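You operate a simulated robot arm through the tools that you are given. There is no shell and no other tool.

You run a simulated robot arm. Do the job below in one go: nothing can be reset, and whatever is moved stays where it is left.

Task
Try the green gauge in the black tray's three caps; bin the tight one.
Fine: the reject bin; stand the gauge back in its holder; leave the red gauge and the other caps.

It is judged by the outcome, as a careful person would: the job done as asked, and still so three seconds after it is handed in. It fails if anything else is knocked over, pushed out of place, dropped, spilled or broken. Lids that push on must go on centred and level and be pressed home; caps that screw on are set level and turned clockwise until they are tight.

Robot
A 6-joint arm with a two-finger gripper, fixed in place. Base frame: the origin is at the foot of the arm, x ahead of it, y to its left, z up; the work surface is at about z = 0. Units: m, degrees, N and s.
With the tool pointing down near the work surface it reaches from about 0.18 to 0.48 m from the base axis. Its first joint turns from -66.0 to 66.0 degrees. Payload 1.76 kg.
The TCP is the grasp point between the finger pads, 0.029 m short of the fingertips. In the tool frame z runs along the fingers and y along their closing line. Largest opening 0.082 m; the body of the gripper starts 0.058 m behind the TCP.
Orientation is that of the tool frame in the base frame, as a unit quaternion [x, y, z, w]. With the fingers straight down and closing along the base's y, the tool's x points along the base's -x, its y along +y and its z along -z.

Tools
- The arm moves only by the tool send_rows. Its argument "plan" is a list of rows, each a list of 6 numbers: the shift along the tool's x, y, z in m, then the turn, a rotation vector about the tool's x, y, z in degrees. In form: [[dx, dy, dz, rx, ry, rz], ...]. A call has 1 to 20 rows; each row is the pose to reach, as a shift and turn from the pose commanded when the call began, along the tool's axes at that moment. "jaw" is the closure in counts, from 0 (fully open) to 255 (shut), set as the call begins (left out, the last holds). A row lasts 0.2 s, in which the tool goes at most 0.05 m and 8.6 degrees; a call with a longer step from one row to the next is refused whole, and so is a gripper value outside its range. A pose out of reach is approached as far as the arm can. The call stops where the force on the tool passes 60 N (or 10 N more than at its start, if that is more) or the arm is blocked; 0.2 s more then pass. The fingers move at their own pace and stop on an object; they squeeze with about 28 N. The grip force told is the motor's: it shows also when the fingers shut on nothing. Time passes only in rows, and 0.2 s behind the last, so rows that repeat a pose let the fingers close. The reply holds the time, the measured pose of the TCP, the force on the tool along the base axes, the opening and the grip force, in the units named above and with some noise, with the torque about the TCP (base axes, N m) and any sound that the robot's microphone picked up.
- Cameras (640 x 400 px; columns grow to the right, rows downward): "scene" is fixed at [0.0454, 0.322, 0.4288]; the picture's right is [-0.87, -0.49, 0.00], its down [-0.27, 0.48, -0.83] and it looks along [0.41, -0.72, -0.55] (base axes); focal length 231 px, centre (320, 200). "wrist" rides on the gripper at [0.079, 0.004, -0.09] in the tool frame; the picture's right is [-0.05, 1.00, 0.00], its down [-0.71, -0.04, -0.71] and it looks along [-0.71, -0.04, 0.71] (tool axes); focal length 256 px, centre (320, 200). There is no depth. A picture from a camera that has moved, and an enlarged one, comes with that camera's place and axes in the base frame and with its lens.
- snapshot(camera): a new picture of that camera. No time passes.
- zoom(camera, box): a new picture of the part [left, top, right, bottom] of that camera's present view, enlarged. No time passes.
- job_done(): hands the job in; it is judged then, once.

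Nothing tells you positions but the pictures and the camera data. Unless the task says otherwise, let go and move clear before handing in.

The tools are called as name(argument=value, ...) on one line, values as JSON. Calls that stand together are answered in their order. send_rows: Moves the arm, as the interface text tells. Its arguments: {"type":"object","properties":{"plan":{"type":"array","items":{"type":"array","items":{"type":"number"}}},"jaw":{"type":"number"}},"required":["plan"]} The other tools are called the same way: snapshot (camera) takes a picture; zoom (camera, box) takes an enlarged picture of a part of a camera's view; job_done () hands the job in.

At the start:

```text
time: 0.0
eef_pos: [0.268, 0.0839, 0.3163]
orientation: [0.0, 1.0, 0.001, 0.001]
wrist_force: [-1.1, -0.5, -0.6]
moment: [-0.03, 0.02, -0.03]
gripper_width: 0.082
finger_force: 0.0
```

scene: 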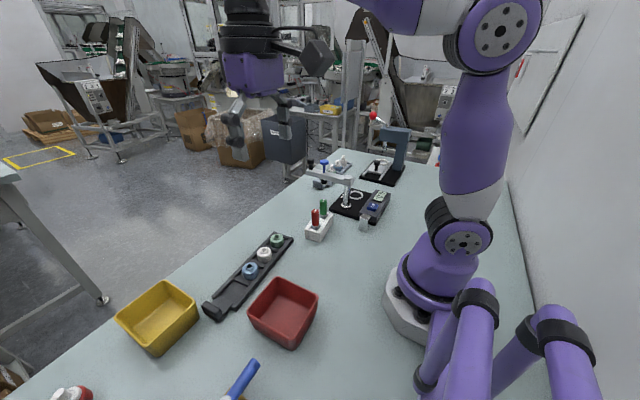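
wrist: 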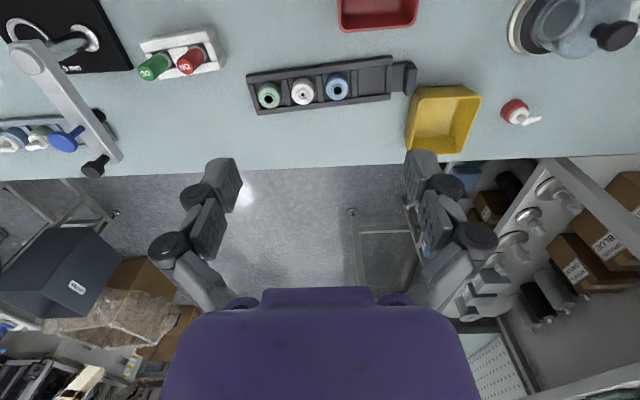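

I see a black tray with three caps (green, white, blue), a white holder with a red and a green gauge, and a red and a yellow bin. I'll look closer before moving anything.

zoom(camera="scene", box=[180, 180, 400, 360])

zoom(camera="wrist", box=[120, 0, 500, 170])

zoom(camera="scene", box=[290, 140, 410, 250])

zoom(camera="scene", box=[100, 250, 340, 400])

```text
2.22 times, centred on (290, 270) of scene
camera zoom: at [0.0454, 0.322, 0.4288], right [-0.87, -0.49, 0.0], down [-0.27, 0.48, -0.83], along [0.41, -0.72, -0.55], focal length 514 px, centre (387, 44)
```

zoom: 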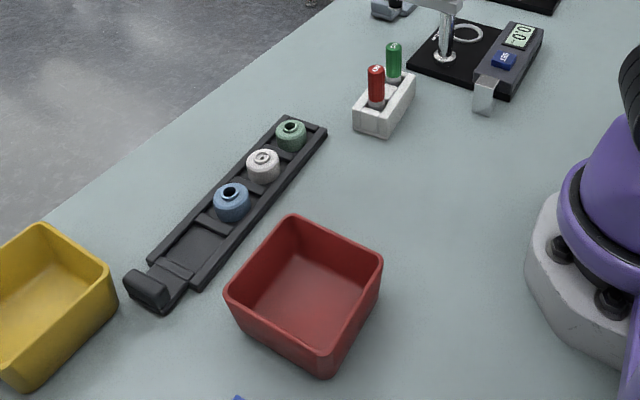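

```text
1.68 times, centred on (310, 85) of wrist
camera zoom: at [0.1885, 0.0873, 0.4052], right [0.05, 1.0, 0.0], down [0.71, -0.04, 0.71], along [0.71, -0.04, -0.71], focal length 431 px, centre (337, 394)
```

zoom: 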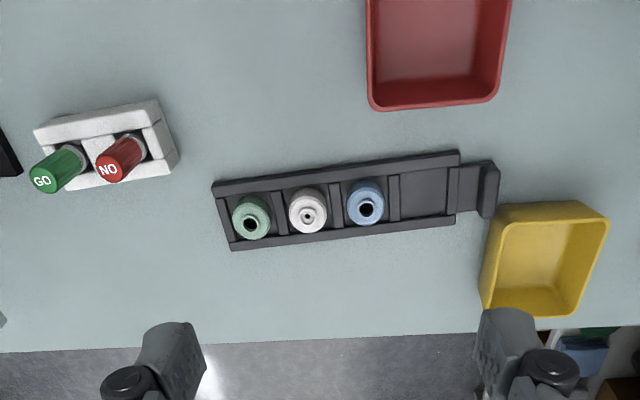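

```text
3.64 times, centred on (350, 195) of scene
camera zoom: at [0.0454, 0.322, 0.4288], right [-0.87, -0.49, 0.0], down [-0.27, 0.48, -0.83], along [0.41, -0.72, -0.55], focal length 840 px, centre (211, 218)
```

zoom: 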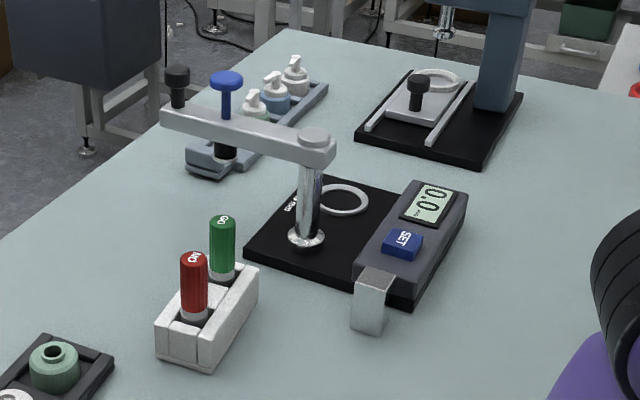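

```text
2.67 times, centred on (220, 325) of scene
camera zoom: at [0.0454, 0.322, 0.4288], right [-0.87, -0.49, 0.0], down [-0.27, 0.48, -0.83], along [0.41, -0.72, -0.55], focal length 616 px, centre (587, -133)
```

zoom: 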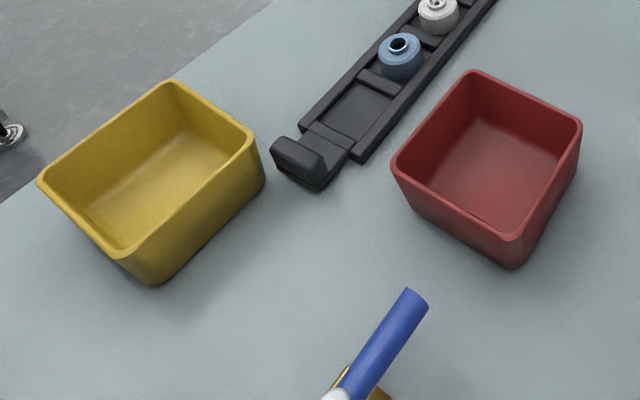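

The caps look to be near x=0.34, y=0.00/0.05/0.10, and the gauge holder near (0.28, -0.1). I'll zoom in more on the bins, gauges and caps to find any labels and read their sizes.

zoom(camera="wrist", box=[240, 60, 360, 135])

zoom(camera="wrist", box=[110, 10, 250, 100])

zoom(camera="wrist", box=[320, -60, 640, 140])

zoom(camera="scene", box=[200, 225, 300, 290])

```text
5.33 times, centred on (300, 98) of wrist
camera zoom: at [0.1885, 0.0873, 0.4052], right [0.05, 1.0, 0.0], down [0.71, -0.04, 0.71], along [0.71, -0.04, -0.71], focal length 1365 px, centre (427, 747)
```

zoom: 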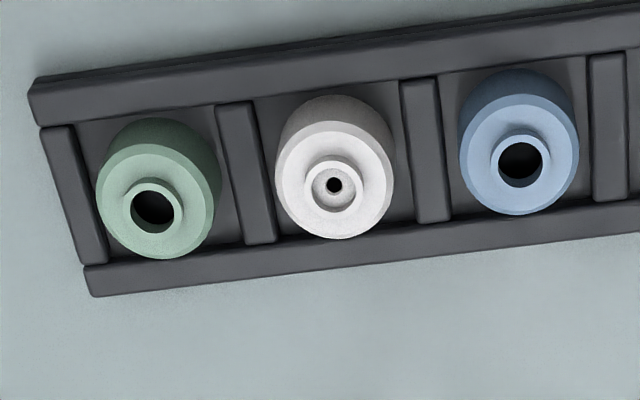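

```text
4.44 times, centred on (180, 55) of wrist
camera zoom: at [0.1885, 0.0873, 0.4052], right [0.05, 1.0, 0.0], down [0.71, -0.04, 0.71], along [0.71, -0.04, -0.71], focal length 1138 px, centre (942, 844)
```

zoom: 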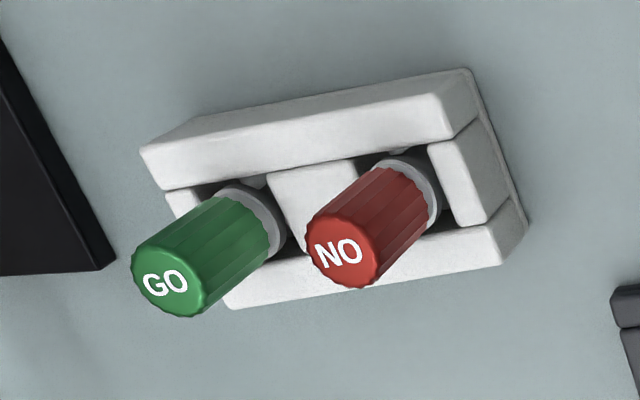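

```text
refused: -60 is not a number from 0 to 400
```

```text
6.15 times, centred on (250, 258) of scene
camera zoom: at [0.0454, 0.322, 0.4288], right [-0.87, -0.49, 0.0], down [-0.27, 0.48, -0.83], along [0.41, -0.72, -0.55], focal length 1422 px, centre (751, -154)
```

zoom: 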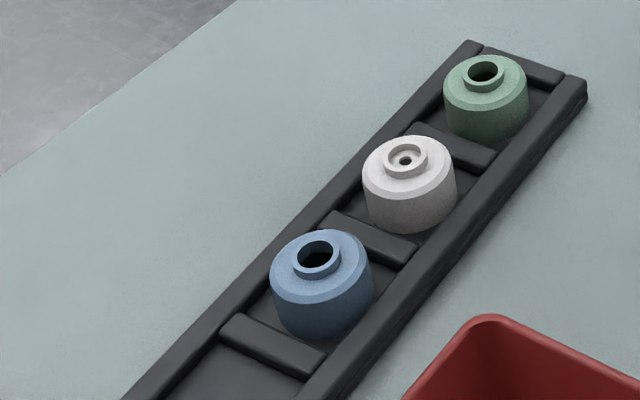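

The caps differ: the white one seems to have a shallow bore with a small hole. Now I'll zoom on the bins to look for a reject mark.

zoom(camera="scene", box=[105, 265, 215, 365])

zoom(camera="scene", box=[235, 265, 335, 360])

zoom(camera="wrist", box=[330, 0, 640, 180])

zoom(camera="scene", box=[0, 300, 280, 400])

```text
4.00 times, centred on (160, 315) of scene
camera zoom: at [0.0454, 0.322, 0.4288], right [-0.87, -0.49, 0.0], down [-0.27, 0.48, -0.83], along [0.41, -0.72, -0.55], focal length 924 px, centre (960, -260)
```

zoom: 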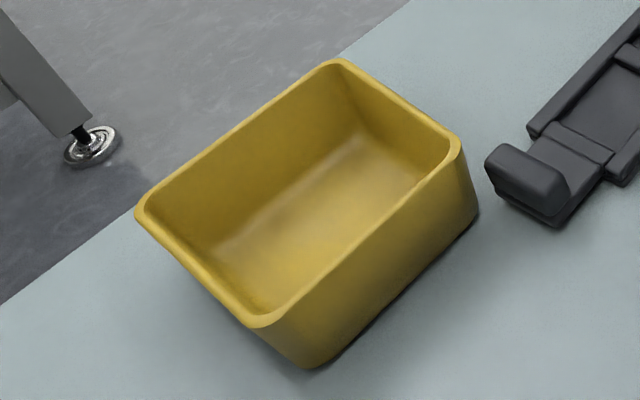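

```text
4.21 times, centred on (285, 312) of scene
camera zoom: at [0.0454, 0.322, 0.4288], right [-0.87, -0.49, 0.0], down [-0.27, 0.48, -0.83], along [0.41, -0.72, -0.55], focal length 973 px, centre (467, -274)
```

zoom: 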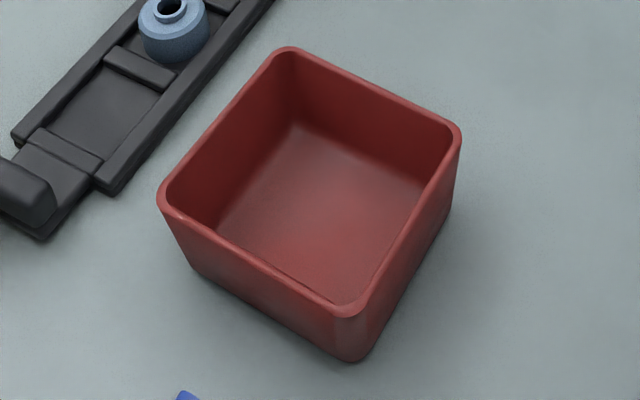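

```text
2.06 times, centred on (485, 90) of wrist
camera zoom: at [0.1885, 0.0873, 0.4052], right [0.05, 1.0, 0.0], down [0.71, -0.04, 0.71], along [0.71, -0.04, -0.71], focal length 528 px, centre (-21, 427)
```

zoom: 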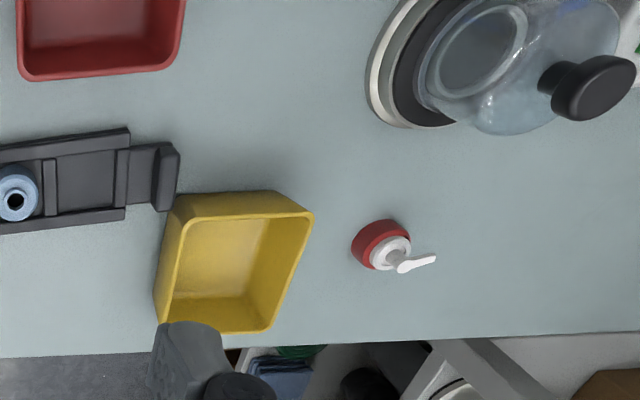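

```text
2.29 times, centred on (140, 350) of scene
camera zoom: at [0.0454, 0.322, 0.4288], right [-0.87, -0.49, 0.0], down [-0.27, 0.48, -0.83], along [0.41, -0.72, -0.55], focal length 528 px, centre (731, -143)
```

zoom: 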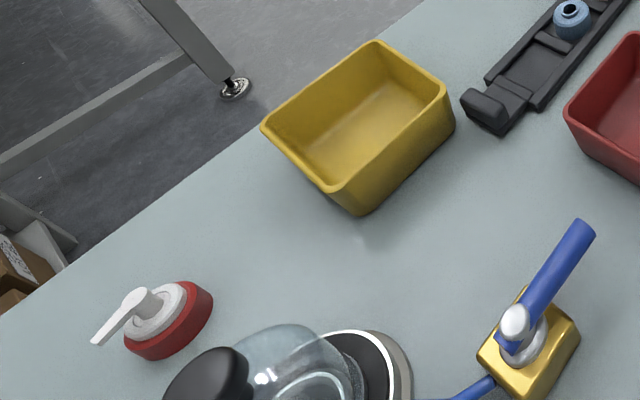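

No labels are visible on the bins yet. I'll move the hand up over the tray with the tool turned 90° so the wrist camera looks toward the gauge holder, which also sets up a grasp closing along x.

send_rows(plan=[[-0.003, -0.005, 0.008, 0, 0, 7.5], [-0.006, -0.009, 0.016, 0, 0, 15], [-0.008, -0.014, 0.024, 0, 0, 22.5], [-0.011, -0.018, 0.032, 0, 0, 30], [-0.014, -0.023, 0.04, 0, 0, 37.5], [-0.017, -0.027, 0.048, 0, 0, 45], [-0.019, -0.032, 0.056, 0, 0, 52.5], [-0.022, -0.036, 0.064, 0, 0, 60], [-0.025, -0.041, 0.072, 0, 0, 67.5], [-0.028, -0.045, 0.08, 0, 0, 75], [-0.03, -0.05, 0.088, 0, 0, 82.5], [-0.032, -0.054, 0.096, 0, 0, 90]], jaw=0)

```text
time: 2.6
eef_pos: [0.3017, 0.0306, 0.2215]
orientation: [0.708, 0.706, 0.0, 0.0]
wrist_force: [-0.4, -0.7, 0.2]
moment: [0.01, -0.01, -0.02]
gripper_width: 0.0818
finger_force: 0.0
```

snapshot(camera="wrist")

snapshot(camera="scene")

```text
taken
camera wrist: at [0.3045, 0.1083, 0.309], right [1.0, -0.06, 0.0], down [-0.04, -0.71, 0.71], along [-0.04, -0.71, -0.71], focal length 256 px, centre (320, 200)
```

wrist: 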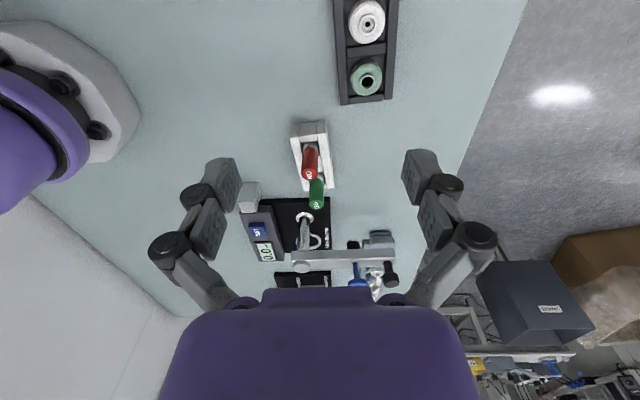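

```text
taken
```

scene: 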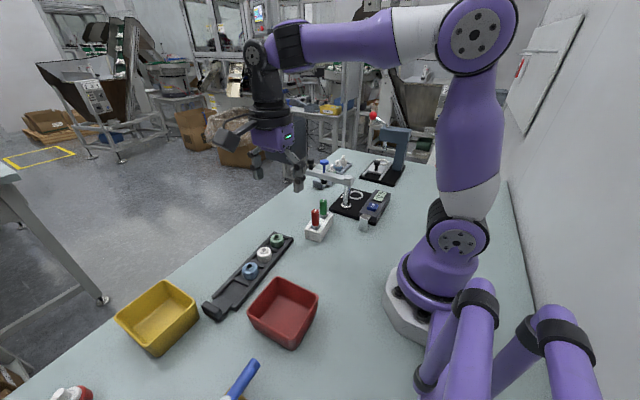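

zoom(camera="wrist", box=[260, 100, 400, 200])

zoom(camera="wrist", box=[310, 0, 430, 110])

zoom(camera="wrist", box=[230, 160, 410, 290])

zoom(camera="scene", box=[280, 150, 400, 250])

```text
4.00 times, centred on (330, 150) of wrist
camera zoom: at [0.3045, 0.1083, 0.309], right [1.0, -0.06, 0.0], down [-0.04, -0.71, 0.71], along [-0.04, -0.71, -0.71], focal length 1024 px, centre (280, 400)
```

zoom: 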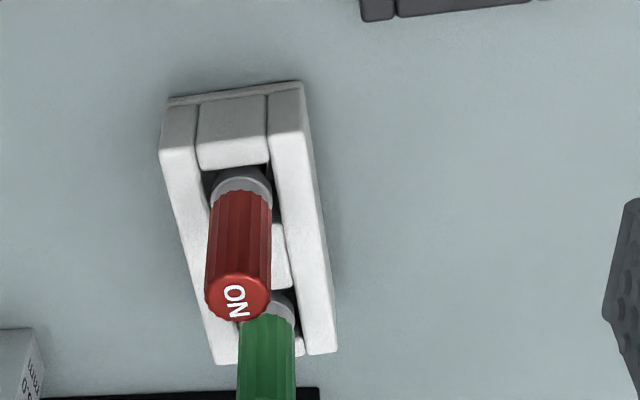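

```text
3.64 times, centred on (370, 55) of wrist
camera zoom: at [0.3045, 0.1083, 0.309], right [1.0, -0.06, 0.0], down [-0.04, -0.71, 0.71], along [-0.04, -0.71, -0.71], focal length 931 px, centre (138, 727)
```

zoom: 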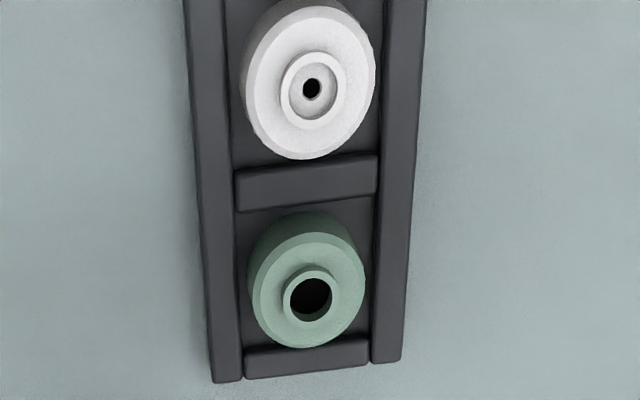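

```text
3.08 times, centred on (320, 225) of wrist
camera zoom: at [0.3045, 0.1083, 0.309], right [1.0, -0.06, 0.0], down [-0.04, -0.71, 0.71], along [-0.04, -0.71, -0.71], focal length 788 px, centre (320, 123)
```

zoom: 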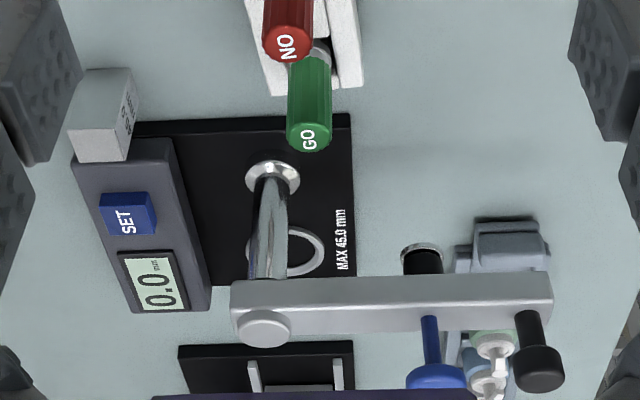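

```text
4.00 times, centred on (340, 200) of scene
camera zoom: at [0.0454, 0.322, 0.4288], right [-0.87, -0.49, 0.0], down [-0.27, 0.48, -0.83], along [0.41, -0.72, -0.55], focal length 924 px, centre (240, 200)
```

zoom: 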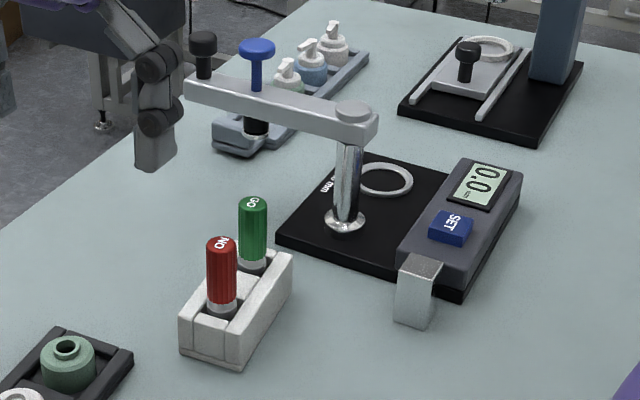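

The green gauge's top centre triangulates to about (0.2866, -0.1236, 0.0855) with the handle bottom near z=0.04, and the red gauge sits about 0.05 m to its +y side. I'll move above the green gauge and check alignment.

send_rows(plan=[[-0.026, -0.0025, 0.01, 0, 0, 0], [-0.052, -0.005, 0.02, 0, 0, 0], [-0.078, -0.0075, 0.03, 0, 0, 0], [-0.104, -0.01, 0.04, 0, 0, 0], [-0.13, -0.0125, 0.05, 0, 0, 0], [-0.154, -0.0149, 0.06, 0, 0, 0], [-0.154, -0.0149, 0.06, 0, 0, 0]])

snapshot(camera="wrist")

zoom(camera="scene", box=[260, 120, 420, 250])

```text
time: 4.2
eef_pos: [0.2852, -0.1243, 0.1605]
orientation: [0.707, 0.707, 0.001, 0.0]
wrist_force: [-0.6, 0.8, -0.8]
moment: [0.02, -0.02, 0.0]
gripper_width: 0.0819
finger_force: 0.0
```

```text
taken
camera wrist: at [0.289, -0.0455, 0.2489], right [1.0, -0.05, 0.0], down [-0.04, -0.71, 0.71], along [-0.04, -0.71, -0.71], focal length 256 px, centre (320, 200)
```

wrist: 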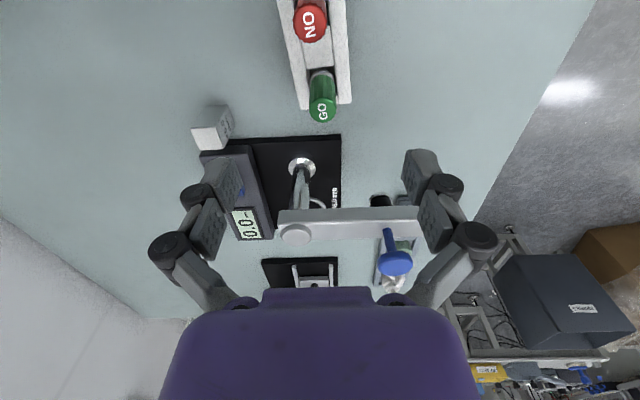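

```text
3.08 times, centred on (340, 185) of scene
camera zoom: at [0.0454, 0.3219, 0.4288], right [-0.87, -0.49, 0.0], down [-0.27, 0.48, -0.83], along [0.41, -0.72, -0.55], focal length 711 px, centre (258, 246)
```

zoom: 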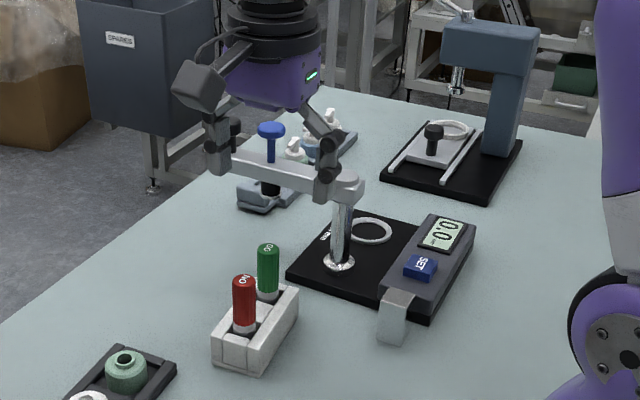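

zoom(camera="wrist", box=[270, 40, 380, 130])

```text
4.44 times, centred on (325, 85) of wrist
camera zoom: at [0.289, -0.0455, 0.2489], right [1.0, -0.05, 0.0], down [-0.04, -0.71, 0.71], along [-0.04, -0.71, -0.71], focal length 1138 px, centre (298, 711)
```

zoom: 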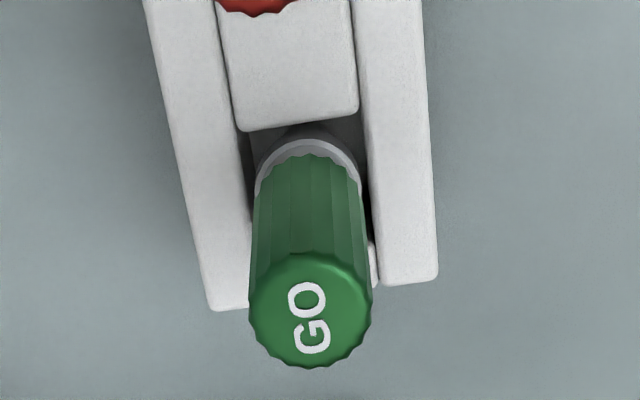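

Alignment is good: the gauge top is at (0.2864, -0.1239) and the hand is within about 1 mm of it. I'm descending straight to TCP z≈0.074 with the fingers still open.

send_rows(plan=[[0.0003, 0.0011, 0.02, 0, 0, 0], [0.0003, 0.0011, 0.04, 0, 0, 0], [0.0003, 0.0011, 0.06, 0, 0, 0], [0.0003, 0.0011, 0.075, 0, 0, 0], [0.0003, 0.0011, 0.0865, 0, 0, 0], [0.0003, 0.0011, 0.0865, 0, 0, 0]])

snapshot(camera="wrist")

zoom(camera="scene", box=[280, 150, 400, 250])

```text
time: 5.6
eef_pos: [0.2865, -0.1237, 0.0728]
orientation: [0.707, 0.707, 0.001, -0.001]
wrist_force: [0.4, 0.8, 1.0]
moment: [-0.01, -0.02, 0.0]
gripper_width: 0.082
finger_force: 0.0
```

```text
taken
camera wrist: at [0.2905, -0.0449, 0.1626], right [1.0, -0.05, 0.0], down [-0.04, -0.71, 0.71], along [-0.04, -0.71, -0.71], focal length 256 px, centre (320, 200)
```

wrist: 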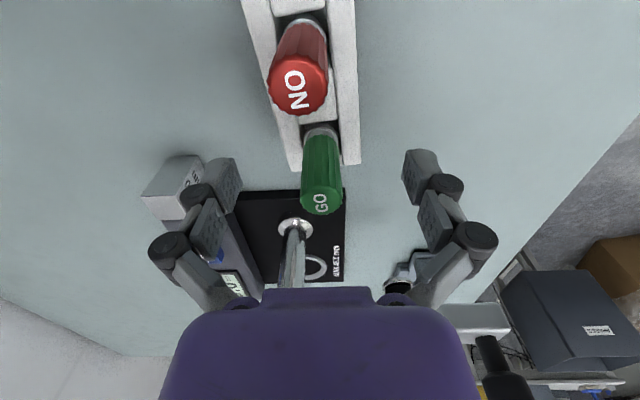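

```text
4.00 times, centred on (340, 200) of scene
camera zoom: at [0.0454, 0.3219, 0.4288], right [-0.87, -0.49, 0.0], down [-0.27, 0.48, -0.83], along [0.41, -0.72, -0.55], focal length 924 px, centre (240, 200)
```

zoom: 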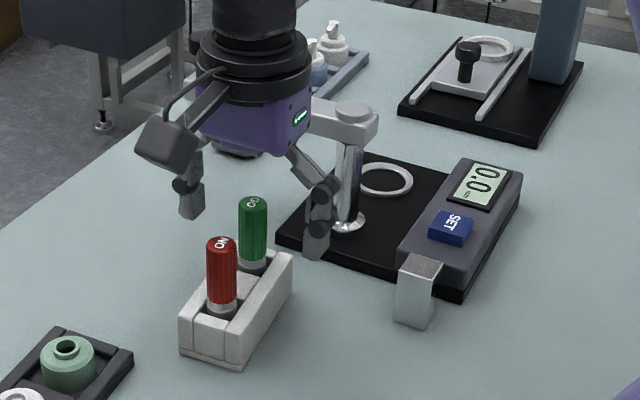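

The handle sits centred between the fingers, so I'm closing the jaw on it.

send_rows(plan=[[0, 0, 0, 0, 0, 0], [0, 0, 0, 0, 0, 0], [0, 0, 0, 0, 0, 0], [0, 0, 0, 0, 0, 0]], jaw=255)

snapshot(camera="wrist")

zoom(camera="scene", box=[280, 150, 400, 250])

```text
time: 6.6
eef_pos: [0.2879, -0.1233, 0.0757]
orientation: [0.707, 0.707, 0.001, 0.001]
wrist_force: [0.3, -0.9, 19.2]
moment: [-0.17, -0.08, -0.08]
gripper_width: 0.0181
finger_force: 27.7
```

```text
taken
camera wrist: at [0.2909, -0.0451, 0.1633], right [1.0, -0.05, 0.0], down [-0.04, -0.71, 0.71], along [-0.04, -0.71, -0.71], focal length 256 px, centre (320, 200)
```

wrist: 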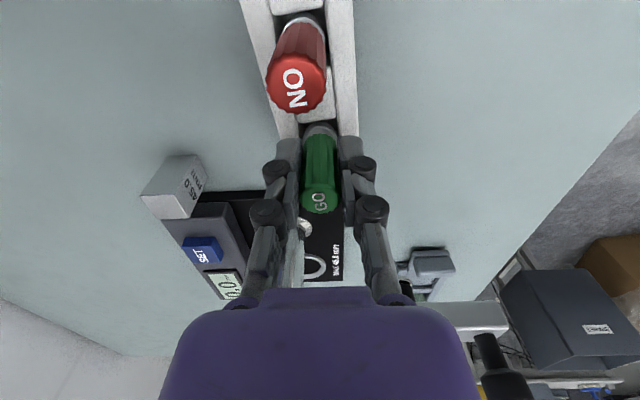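

```text
4.00 times, centred on (340, 200) of scene
camera zoom: at [0.0453, 0.322, 0.4288], right [-0.87, -0.49, 0.0], down [-0.27, 0.48, -0.83], along [0.41, -0.72, -0.55], focal length 924 px, centre (240, 200)
```

zoom: 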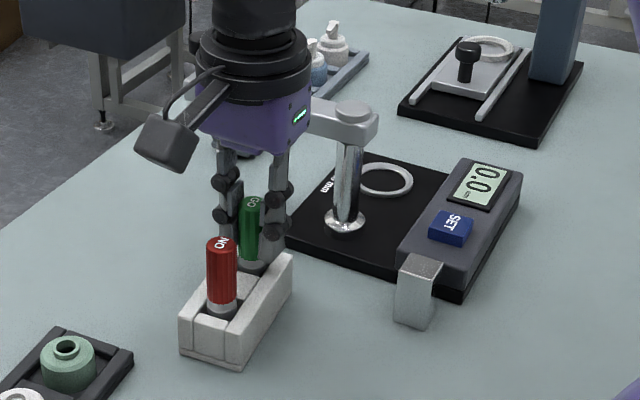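

The grip closed on the 18 mm handle, but a 19 N upward force shows the fingertips pressing on the holder's top rails. I'll open, rise about 7 mm and re-grip higher.

send_rows(plan=[[0, 0, 0, 0, 0, 0], [0, 0, -0.003, 0, 0, 0], [0, 0, -0.007, 0, 0, 0], [0, 0, -0.007, 0, 0, 0]], jaw=120)

snapshot(camera="wrist")

zoom(camera="scene", box=[280, 150, 400, 250])

```text
time: 7.6
eef_pos: [0.2873, -0.1246, 0.0806]
orientation: [0.707, 0.708, 0.001, -0.001]
wrist_force: [0.0, -0.2, 0.5]
moment: [0.03, 0.0, 0.02]
gripper_width: 0.0435
finger_force: 0.1
```

```text
taken
camera wrist: at [0.2907, -0.045, 0.17], right [1.0, -0.05, 0.0], down [-0.04, -0.71, 0.71], along [-0.04, -0.71, -0.71], focal length 256 px, centre (320, 200)
```

wrist: 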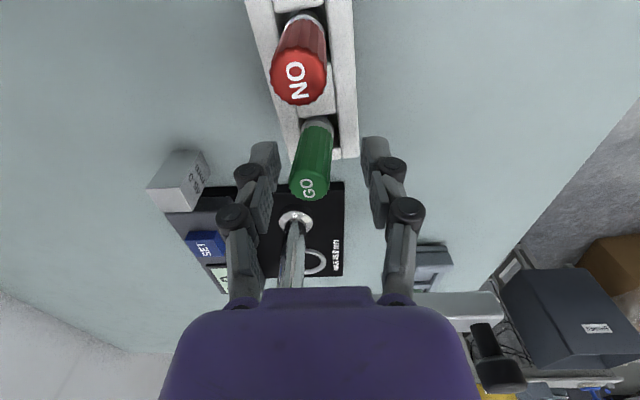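

```text
4.00 times, centred on (340, 200) of scene
camera zoom: at [0.0454, 0.322, 0.4288], right [-0.87, -0.49, 0.0], down [-0.27, 0.48, -0.83], along [0.41, -0.72, -0.55], focal length 924 px, centre (240, 200)
```

zoom: 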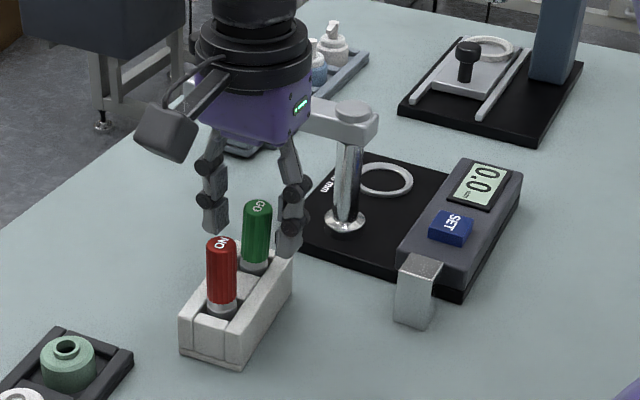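

zoom(camera="wrist", box=[250, 80, 390, 210])

zoom(camera="scene", box=[295, 190, 345, 245])

```text
3.08 times, centred on (320, 145) of wrist
camera zoom: at [0.2907, -0.045, 0.17], right [1.0, -0.05, 0.0], down [-0.04, -0.71, 0.71], along [-0.04, -0.71, -0.71], focal length 788 px, centre (320, 369)
```

zoom: 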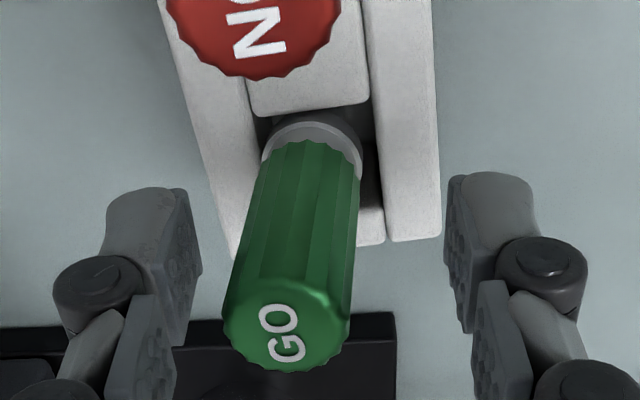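

```text
7.27 times, centred on (320, 218) of scene
camera zoom: at [0.0454, 0.322, 0.4288], right [-0.87, -0.49, 0.0], down [-0.27, 0.48, -0.83], along [0.41, -0.72, -0.55], focal length 1680 px, centre (320, 73)
```

zoom: 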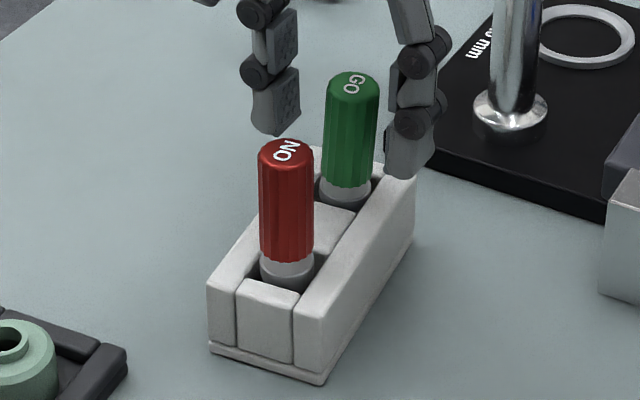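

The gauge now leans a few degrees after the release and may still be settling. I'll let some time pass and look again.

send_rows(plan=[[0, 0, 0, 0, 0, 0], [0, 0, 0, 0, 0, 0], [0, 0, 0, 0, 0, 0], [0, 0, 0, 0, 0, 0]])

zoom(camera="wrist", box=[250, 80, 390, 210])

zoom(camera="scene", box=[295, 190, 345, 245])

```text
time: 8.6
eef_pos: [0.2864, -0.1232, 0.0815]
orientation: [0.707, 0.707, 0.001, 0.0]
wrist_force: [-0.4, 0.2, 0.5]
moment: [0.01, 0.02, -0.02]
gripper_width: 0.0434
finger_force: 0.0
```

```text
3.08 times, centred on (320, 145) of wrist
camera zoom: at [0.2907, -0.045, 0.1699], right [1.0, -0.05, 0.0], down [-0.04, -0.71, 0.71], along [-0.04, -0.71, -0.71], focal length 788 px, centre (320, 369)
```

zoom: 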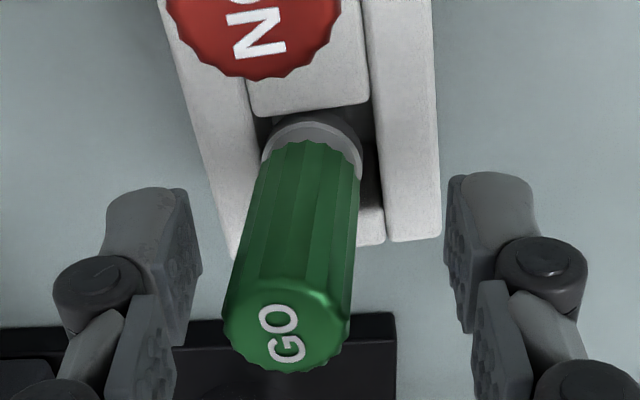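

```text
7.27 times, centred on (320, 218) of scene
camera zoom: at [0.0454, 0.322, 0.4288], right [-0.87, -0.49, 0.0], down [-0.27, 0.48, -0.83], along [0.41, -0.72, -0.55], focal length 1680 px, centre (320, 73)
```

zoom: 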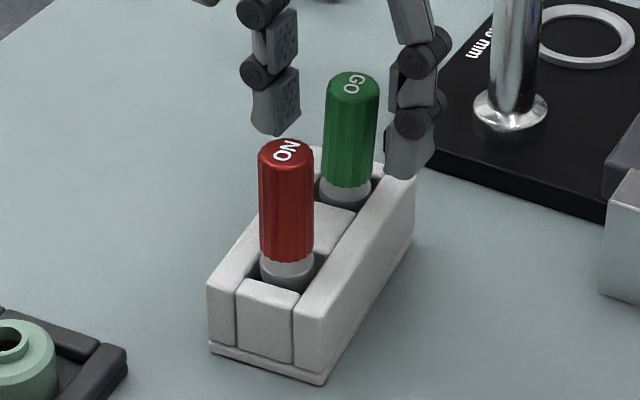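

It is static and leaning slightly. I'll re-grip here, now higher and clear of the rails; the flat pads will bring it upright about one axis.

send_rows(plan=[[0, 0, 0, 0, 0, 0], [0, 0, 0, 0, 0, 0], [0, 0, 0, 0, 0, 0], [0, 0, 0, 0, 0, 0]], jaw=255)

zoom(camera="wrist", box=[250, 80, 390, 210])

zoom(camera="scene", box=[295, 190, 345, 245])

```text
time: 9.6
eef_pos: [0.288, -0.1238, 0.0818]
orientation: [0.707, 0.707, 0.001, 0.001]
wrist_force: [2.2, 0.2, 11.2]
moment: [0.0, -0.15, -0.02]
gripper_width: 0.0179
finger_force: 28.3
```

```text
3.08 times, centred on (320, 145) of wrist
camera zoom: at [0.2909, -0.0451, 0.1701], right [1.0, -0.05, 0.0], down [-0.04, -0.71, 0.71], along [-0.04, -0.71, -0.71], focal length 788 px, centre (320, 369)
```

zoom: 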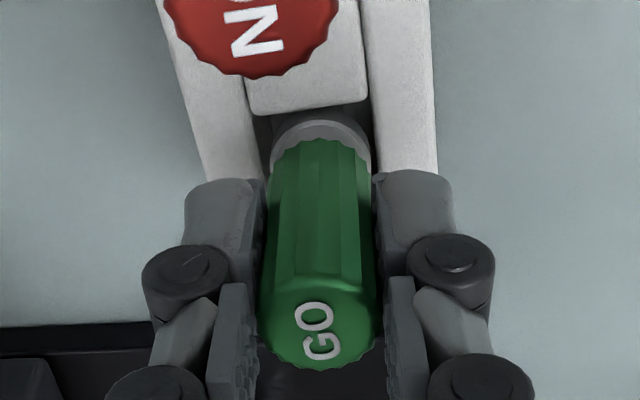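

```text
7.27 times, centred on (320, 218) of scene
camera zoom: at [0.0453, 0.322, 0.4288], right [-0.87, -0.49, 0.0], down [-0.27, 0.48, -0.83], along [0.41, -0.72, -0.55], focal length 1680 px, centre (320, 73)
```

zoom: 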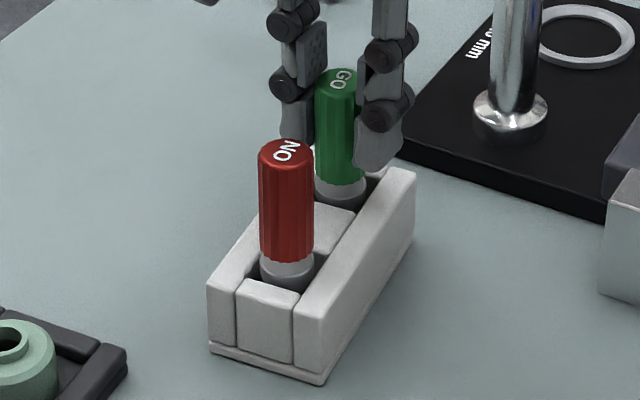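

The gauge is gripped cleanly with the fingertips above the rails. Now I'll lift it straight up.

send_rows(plan=[[0, 0, -0.006, 0, 0, 0], [0, 0, -0.015, 0, 0, 0], [0, 0, -0.03, 0, 0, 0], [0, 0, -0.05, 0, 0, 0], [0, 0, -0.07, 0, 0, 0], [0, 0, -0.07, 0, 0, 0]])

snapshot(camera="wrist")

zoom(camera="scene", box=[280, 150, 380, 250])

zoom(camera="wrist", box=[250, 80, 390, 210])

```text
time: 11.0
eef_pos: [0.2879, -0.1239, 0.1521]
orientation: [0.707, 0.707, 0.001, 0.0]
wrist_force: [-0.4, 0.5, -0.9]
moment: [0.0, -0.02, -0.01]
gripper_width: 0.0177
finger_force: 27.8
```

```text
taken
camera wrist: at [0.2908, -0.0457, 0.2401], right [1.0, -0.05, 0.0], down [-0.04, -0.71, 0.71], along [-0.04, -0.71, -0.71], focal length 256 px, centre (320, 200)
```

wrist: 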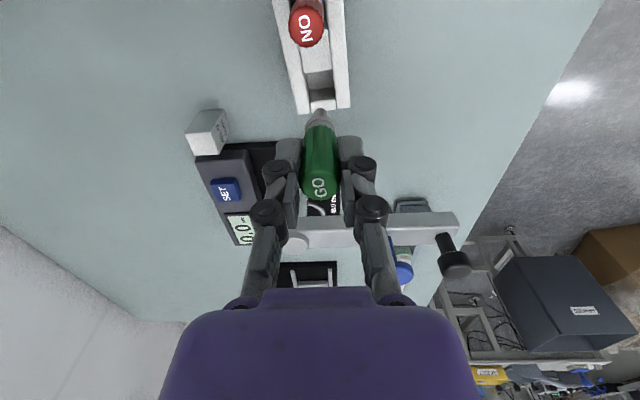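

```text
4.00 times, centred on (330, 200) of scene
camera zoom: at [0.0454, 0.322, 0.4288], right [-0.87, -0.49, 0.0], down [-0.27, 0.48, -0.83], along [0.41, -0.72, -0.55], focal length 924 px, centre (280, 200)
```

zoom: 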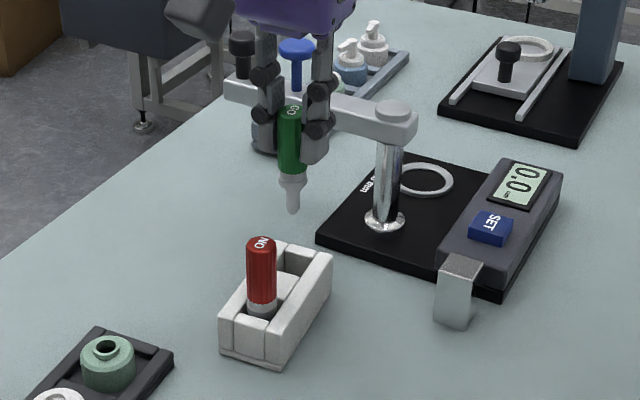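

```text
3.08 times, centred on (320, 145) of wrist
camera zoom: at [0.2908, -0.0457, 0.2401], right [1.0, -0.05, 0.0], down [-0.04, -0.71, 0.71], along [-0.04, -0.71, -0.71], focal length 788 px, centre (320, 369)
```

zoom: 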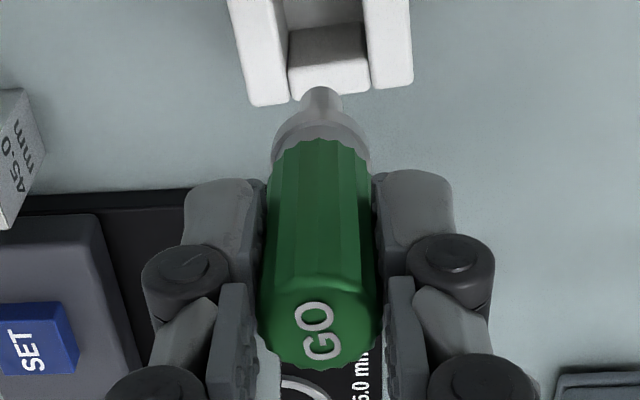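

The gauge is out, and it has a collar with a narrow pin below. I'll measure its pin and tilt in close-up.

zoom(camera="scene", box=[308, 168, 348, 208])

zoom(camera="wrist", box=[295, 95, 345, 145])

zoom(camera="wrist", box=[265, 0, 375, 115])

```text
10.00 times, centred on (328, 188) of scene
camera zoom: at [0.0454, 0.322, 0.4288], right [-0.87, -0.49, 0.0], down [-0.27, 0.48, -0.83], along [0.41, -0.72, -0.55], focal length 2311 px, centre (240, 320)
```

zoom: 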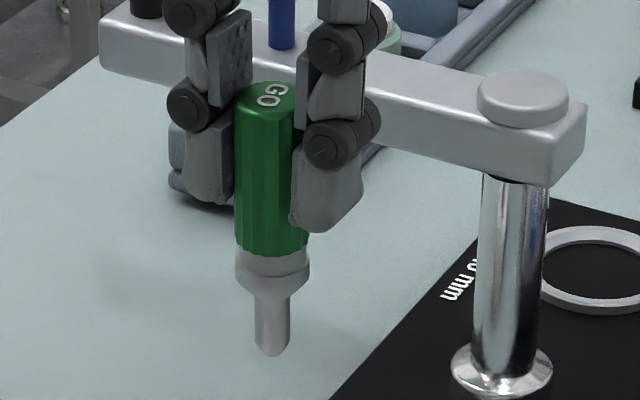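

```text
8.00 times, centred on (320, 120) of wrist
camera zoom: at [0.2908, -0.0457, 0.2401], right [1.0, -0.05, 0.0], down [-0.04, -0.71, 0.71], along [-0.04, -0.71, -0.71], focal length 2048 px, centre (320, 840)
```

zoom: 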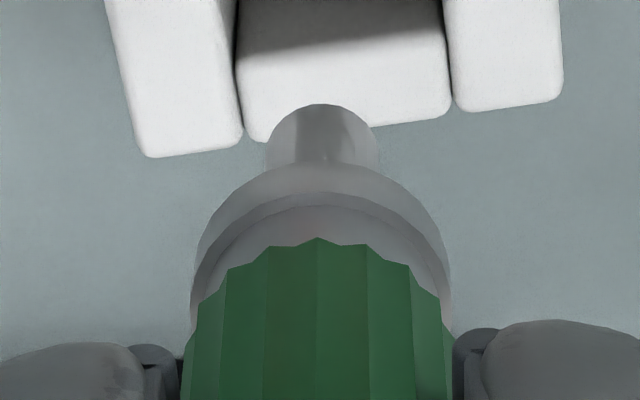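

```text
3.48 times, centred on (320, 58) of wrist
camera zoom: at [0.2908, -0.0457, 0.2401], right [1.0, -0.05, 0.0], down [-0.04, -0.71, 0.71], along [-0.04, -0.71, -0.71], focal length 890 px, centre (320, 696)
```

zoom: 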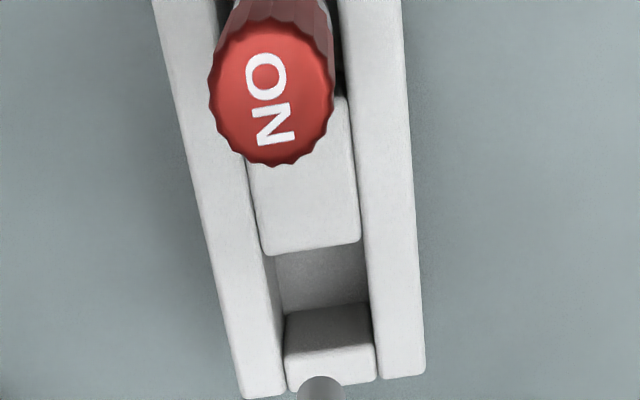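

The gauge is about 82 mm long, with its tip about 76 mm below the TCP and the top leaning about 4° toward +y. I'll raise it, rotate the tool 4° to make the gauge vertical, and move to a viewpoint where I can measure all three caps.

send_rows(plan=[[0, 0, -0.015, 0, 0, 0], [0, 0, -0.03, 0, 0, 0], [0.03, 0.002, -0.03, 0, 1, 0], [0.065, 0.004, -0.03, 0, 2, 0], [0.1, 0.006, -0.03, 0, 3, 0], [0.135, 0.008, -0.03, 0, 4, 0], [0.17, 0.01, -0.03, 0, 4, 0], [0.2, 0.011, -0.03, 0, 4, 0], [0.224, 0.0125, -0.03, 0, 4, 0], [0.224, 0.0125, -0.03, 0, 4, 0]])

snapshot(camera="wrist")

snapshot(camera="scene")

```text
time: 13.2
eef_pos: [0.2991, 0.101, 0.1813]
orientation: [0.707, 0.706, 0.026, -0.025]
wrist_force: [-0.2, 0.0, -1.1]
moment: [0.03, 0.0, -0.02]
gripper_width: 0.0175
finger_force: 28.8
```

```text
taken
camera wrist: at [0.3027, 0.1736, 0.2753], right [1.0, -0.05, 0.0], down [-0.04, -0.75, 0.66], along [-0.04, -0.65, -0.76], focal length 256 px, centre (320, 200)
```

wrist: 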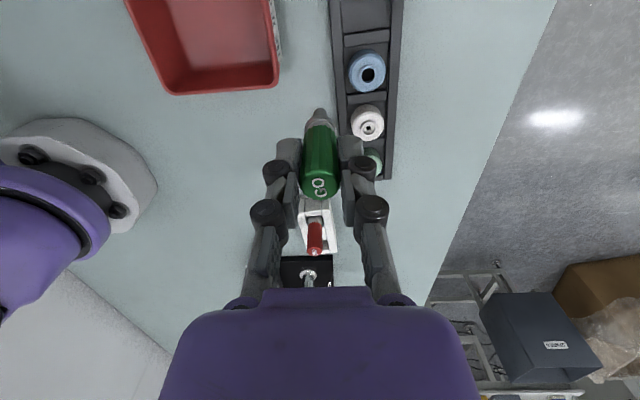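

```text
taken
```

scene: 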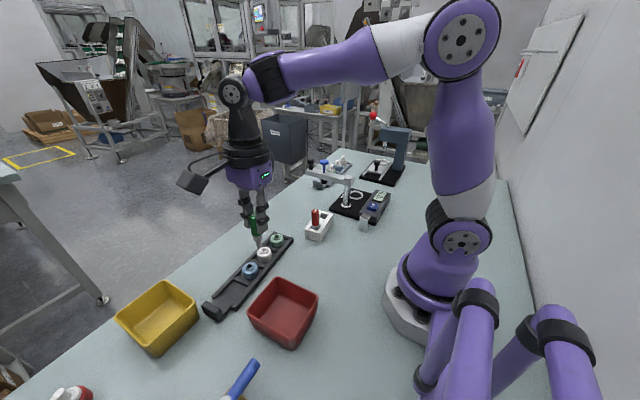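

There seems to be a label on the red bin's far side. I'll zoom in on it, the caps and the gauge.

zoom(camera="wrist", box=[230, 0, 320, 90])

zoom(camera="wrist", box=[325, 40, 405, 180])

zoom(camera="scene", box=[230, 200, 290, 260])

zoom(camera="wrist", box=[280, 90, 360, 210])

```text
4.44 times, centred on (275, 45) of wrist
camera zoom: at [0.3027, 0.1736, 0.2753], right [1.0, -0.05, 0.0], down [-0.04, -0.75, 0.66], along [-0.04, -0.65, -0.76], focal length 1138 px, centre (520, 889)
```

zoom: 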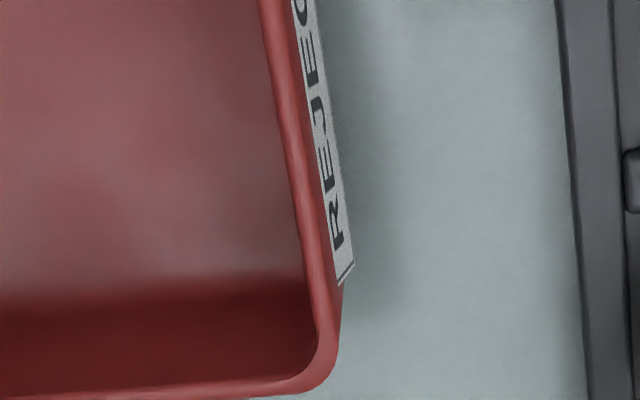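

```text
2.86 times, centred on (365, 110) of wrist
camera zoom: at [0.3027, 0.1736, 0.2753], right [1.0, -0.05, 0.0], down [-0.04, -0.75, 0.66], along [-0.04, -0.65, -0.76], focal length 731 px, centre (191, 457)
```

zoom: 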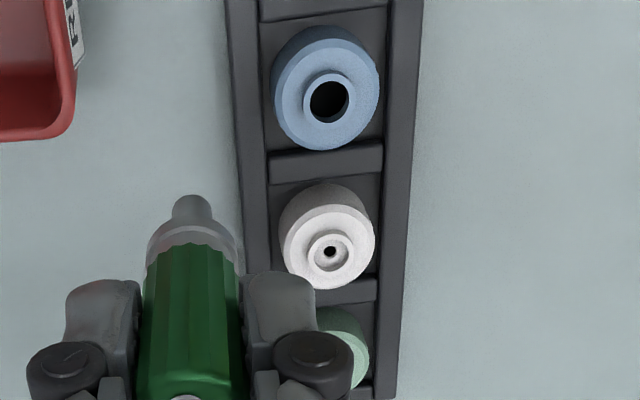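

```text
6.67 times, centred on (260, 230) of scene
camera zoom: at [0.0454, 0.322, 0.4288], right [-0.87, -0.49, 0.0], down [-0.27, 0.48, -0.83], along [0.41, -0.72, -0.55], focal length 1540 px, centre (720, 0)
```

zoom: 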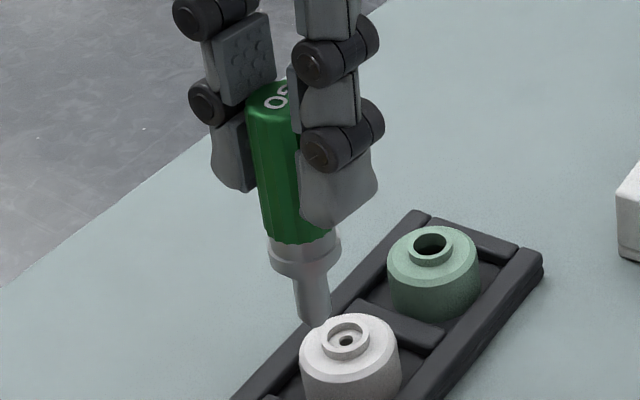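

```text
3.33 times, centred on (320, 150) of wrist
camera zoom: at [0.3027, 0.1736, 0.2753], right [1.0, -0.05, 0.0], down [-0.04, -0.75, 0.66], along [-0.04, -0.65, -0.76], focal length 853 px, centre (320, 367)
```

zoom: 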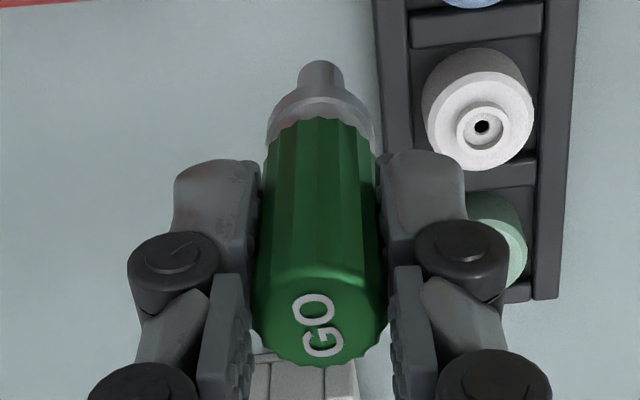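

The red bin is marked REJECT, so that settles the target bin. I'll measure the gauge's verticality more precisely.

zoom(camera="scene", box=[245, 208, 270, 252])

zoom(camera="wrist", box=[300, 95, 340, 145])

```text
9.09 times, centred on (258, 230) of scene
camera zoom: at [0.0454, 0.322, 0.4288], right [-0.87, -0.49, 0.0], down [-0.27, 0.48, -0.83], along [0.41, -0.72, -0.55], focal length 2101 px, centre (888, -73)
```

zoom: 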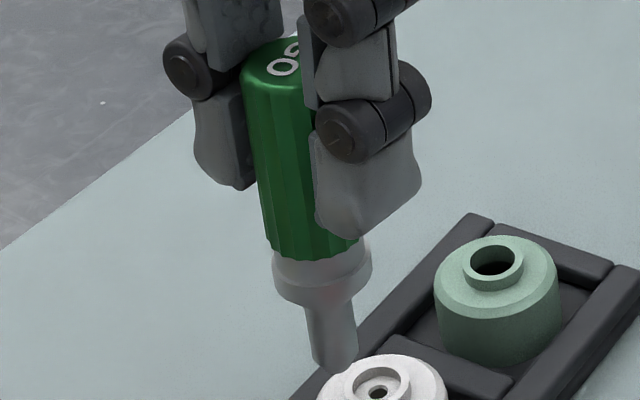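

```text
8.00 times, centred on (320, 120) of wrist
camera zoom: at [0.3027, 0.1736, 0.2753], right [1.0, -0.05, 0.0], down [-0.04, -0.75, 0.66], along [-0.04, -0.65, -0.76], focal length 2048 px, centre (320, 840)
```

zoom: 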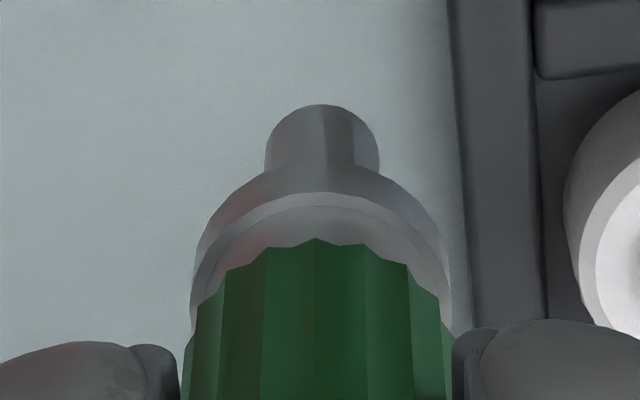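

My earlier lean estimate was off because the finger hid part of the handle: the gauge was essentially vertical before the 4° turn. I'll undo the rotation and hover over the blue cap at about (0.342, 0.1065) to align visually.

send_rows(plan=[[0.0, 0.01, 0.0, 0, -1.3, 0], [0.001, 0.022, 0.0, 0, -2.6, 0], [0.002, 0.034, 0.005, 0, -4, 0], [0.0039, 0.0433, 0.015, 0, -4, 0], [0.0039, 0.0433, 0.0303, 0, -4, 0], [0.0039, 0.0433, 0.0303, 0, -4, 0]])

snapshot(camera="wrist")

zoom(camera="wrist", box=[280, 60, 370, 150])

zoom(camera="scene", box=[215, 215, 285, 285])

```text
time: 14.6
eef_pos: [0.3422, 0.1073, 0.1509]
orientation: [0.707, 0.707, 0.001, -0.001]
wrist_force: [0.2, -0.9, -1.2]
moment: [-0.01, 0.0, 0.03]
gripper_width: 0.0178
finger_force: 28.5
```

```text
taken
camera wrist: at [0.3458, 0.1845, 0.2398], right [1.0, -0.05, 0.0], down [-0.04, -0.71, 0.71], along [-0.04, -0.71, -0.71], focal length 256 px, centre (320, 200)
```

wrist: 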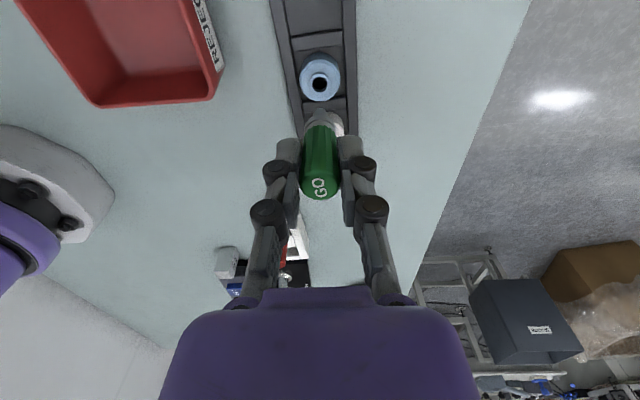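

```text
4.44 times, centred on (325, 105) of wrist
camera zoom: at [0.3458, 0.1845, 0.2398], right [1.0, -0.05, 0.0], down [-0.04, -0.71, 0.71], along [-0.04, -0.71, -0.71], focal length 1138 px, centre (298, 622)
```

zoom: 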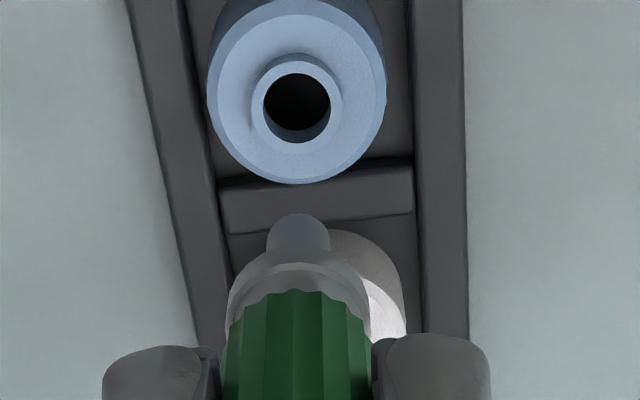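

```text
5.71 times, centred on (250, 250) of scene
camera zoom: at [0.0454, 0.322, 0.4288], right [-0.87, -0.49, 0.0], down [-0.27, 0.48, -0.83], along [0.41, -0.72, -0.55], focal length 1320 px, centre (720, -86)
```

zoom: 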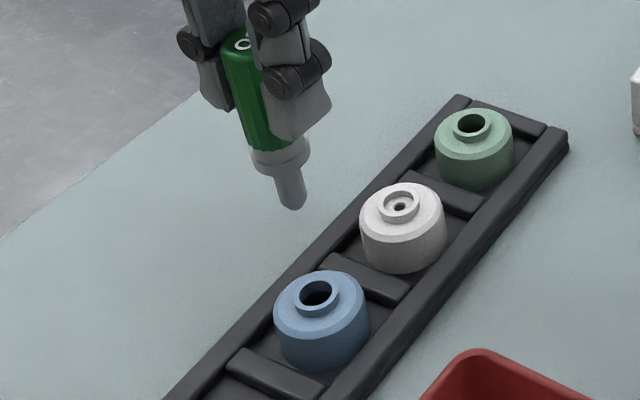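

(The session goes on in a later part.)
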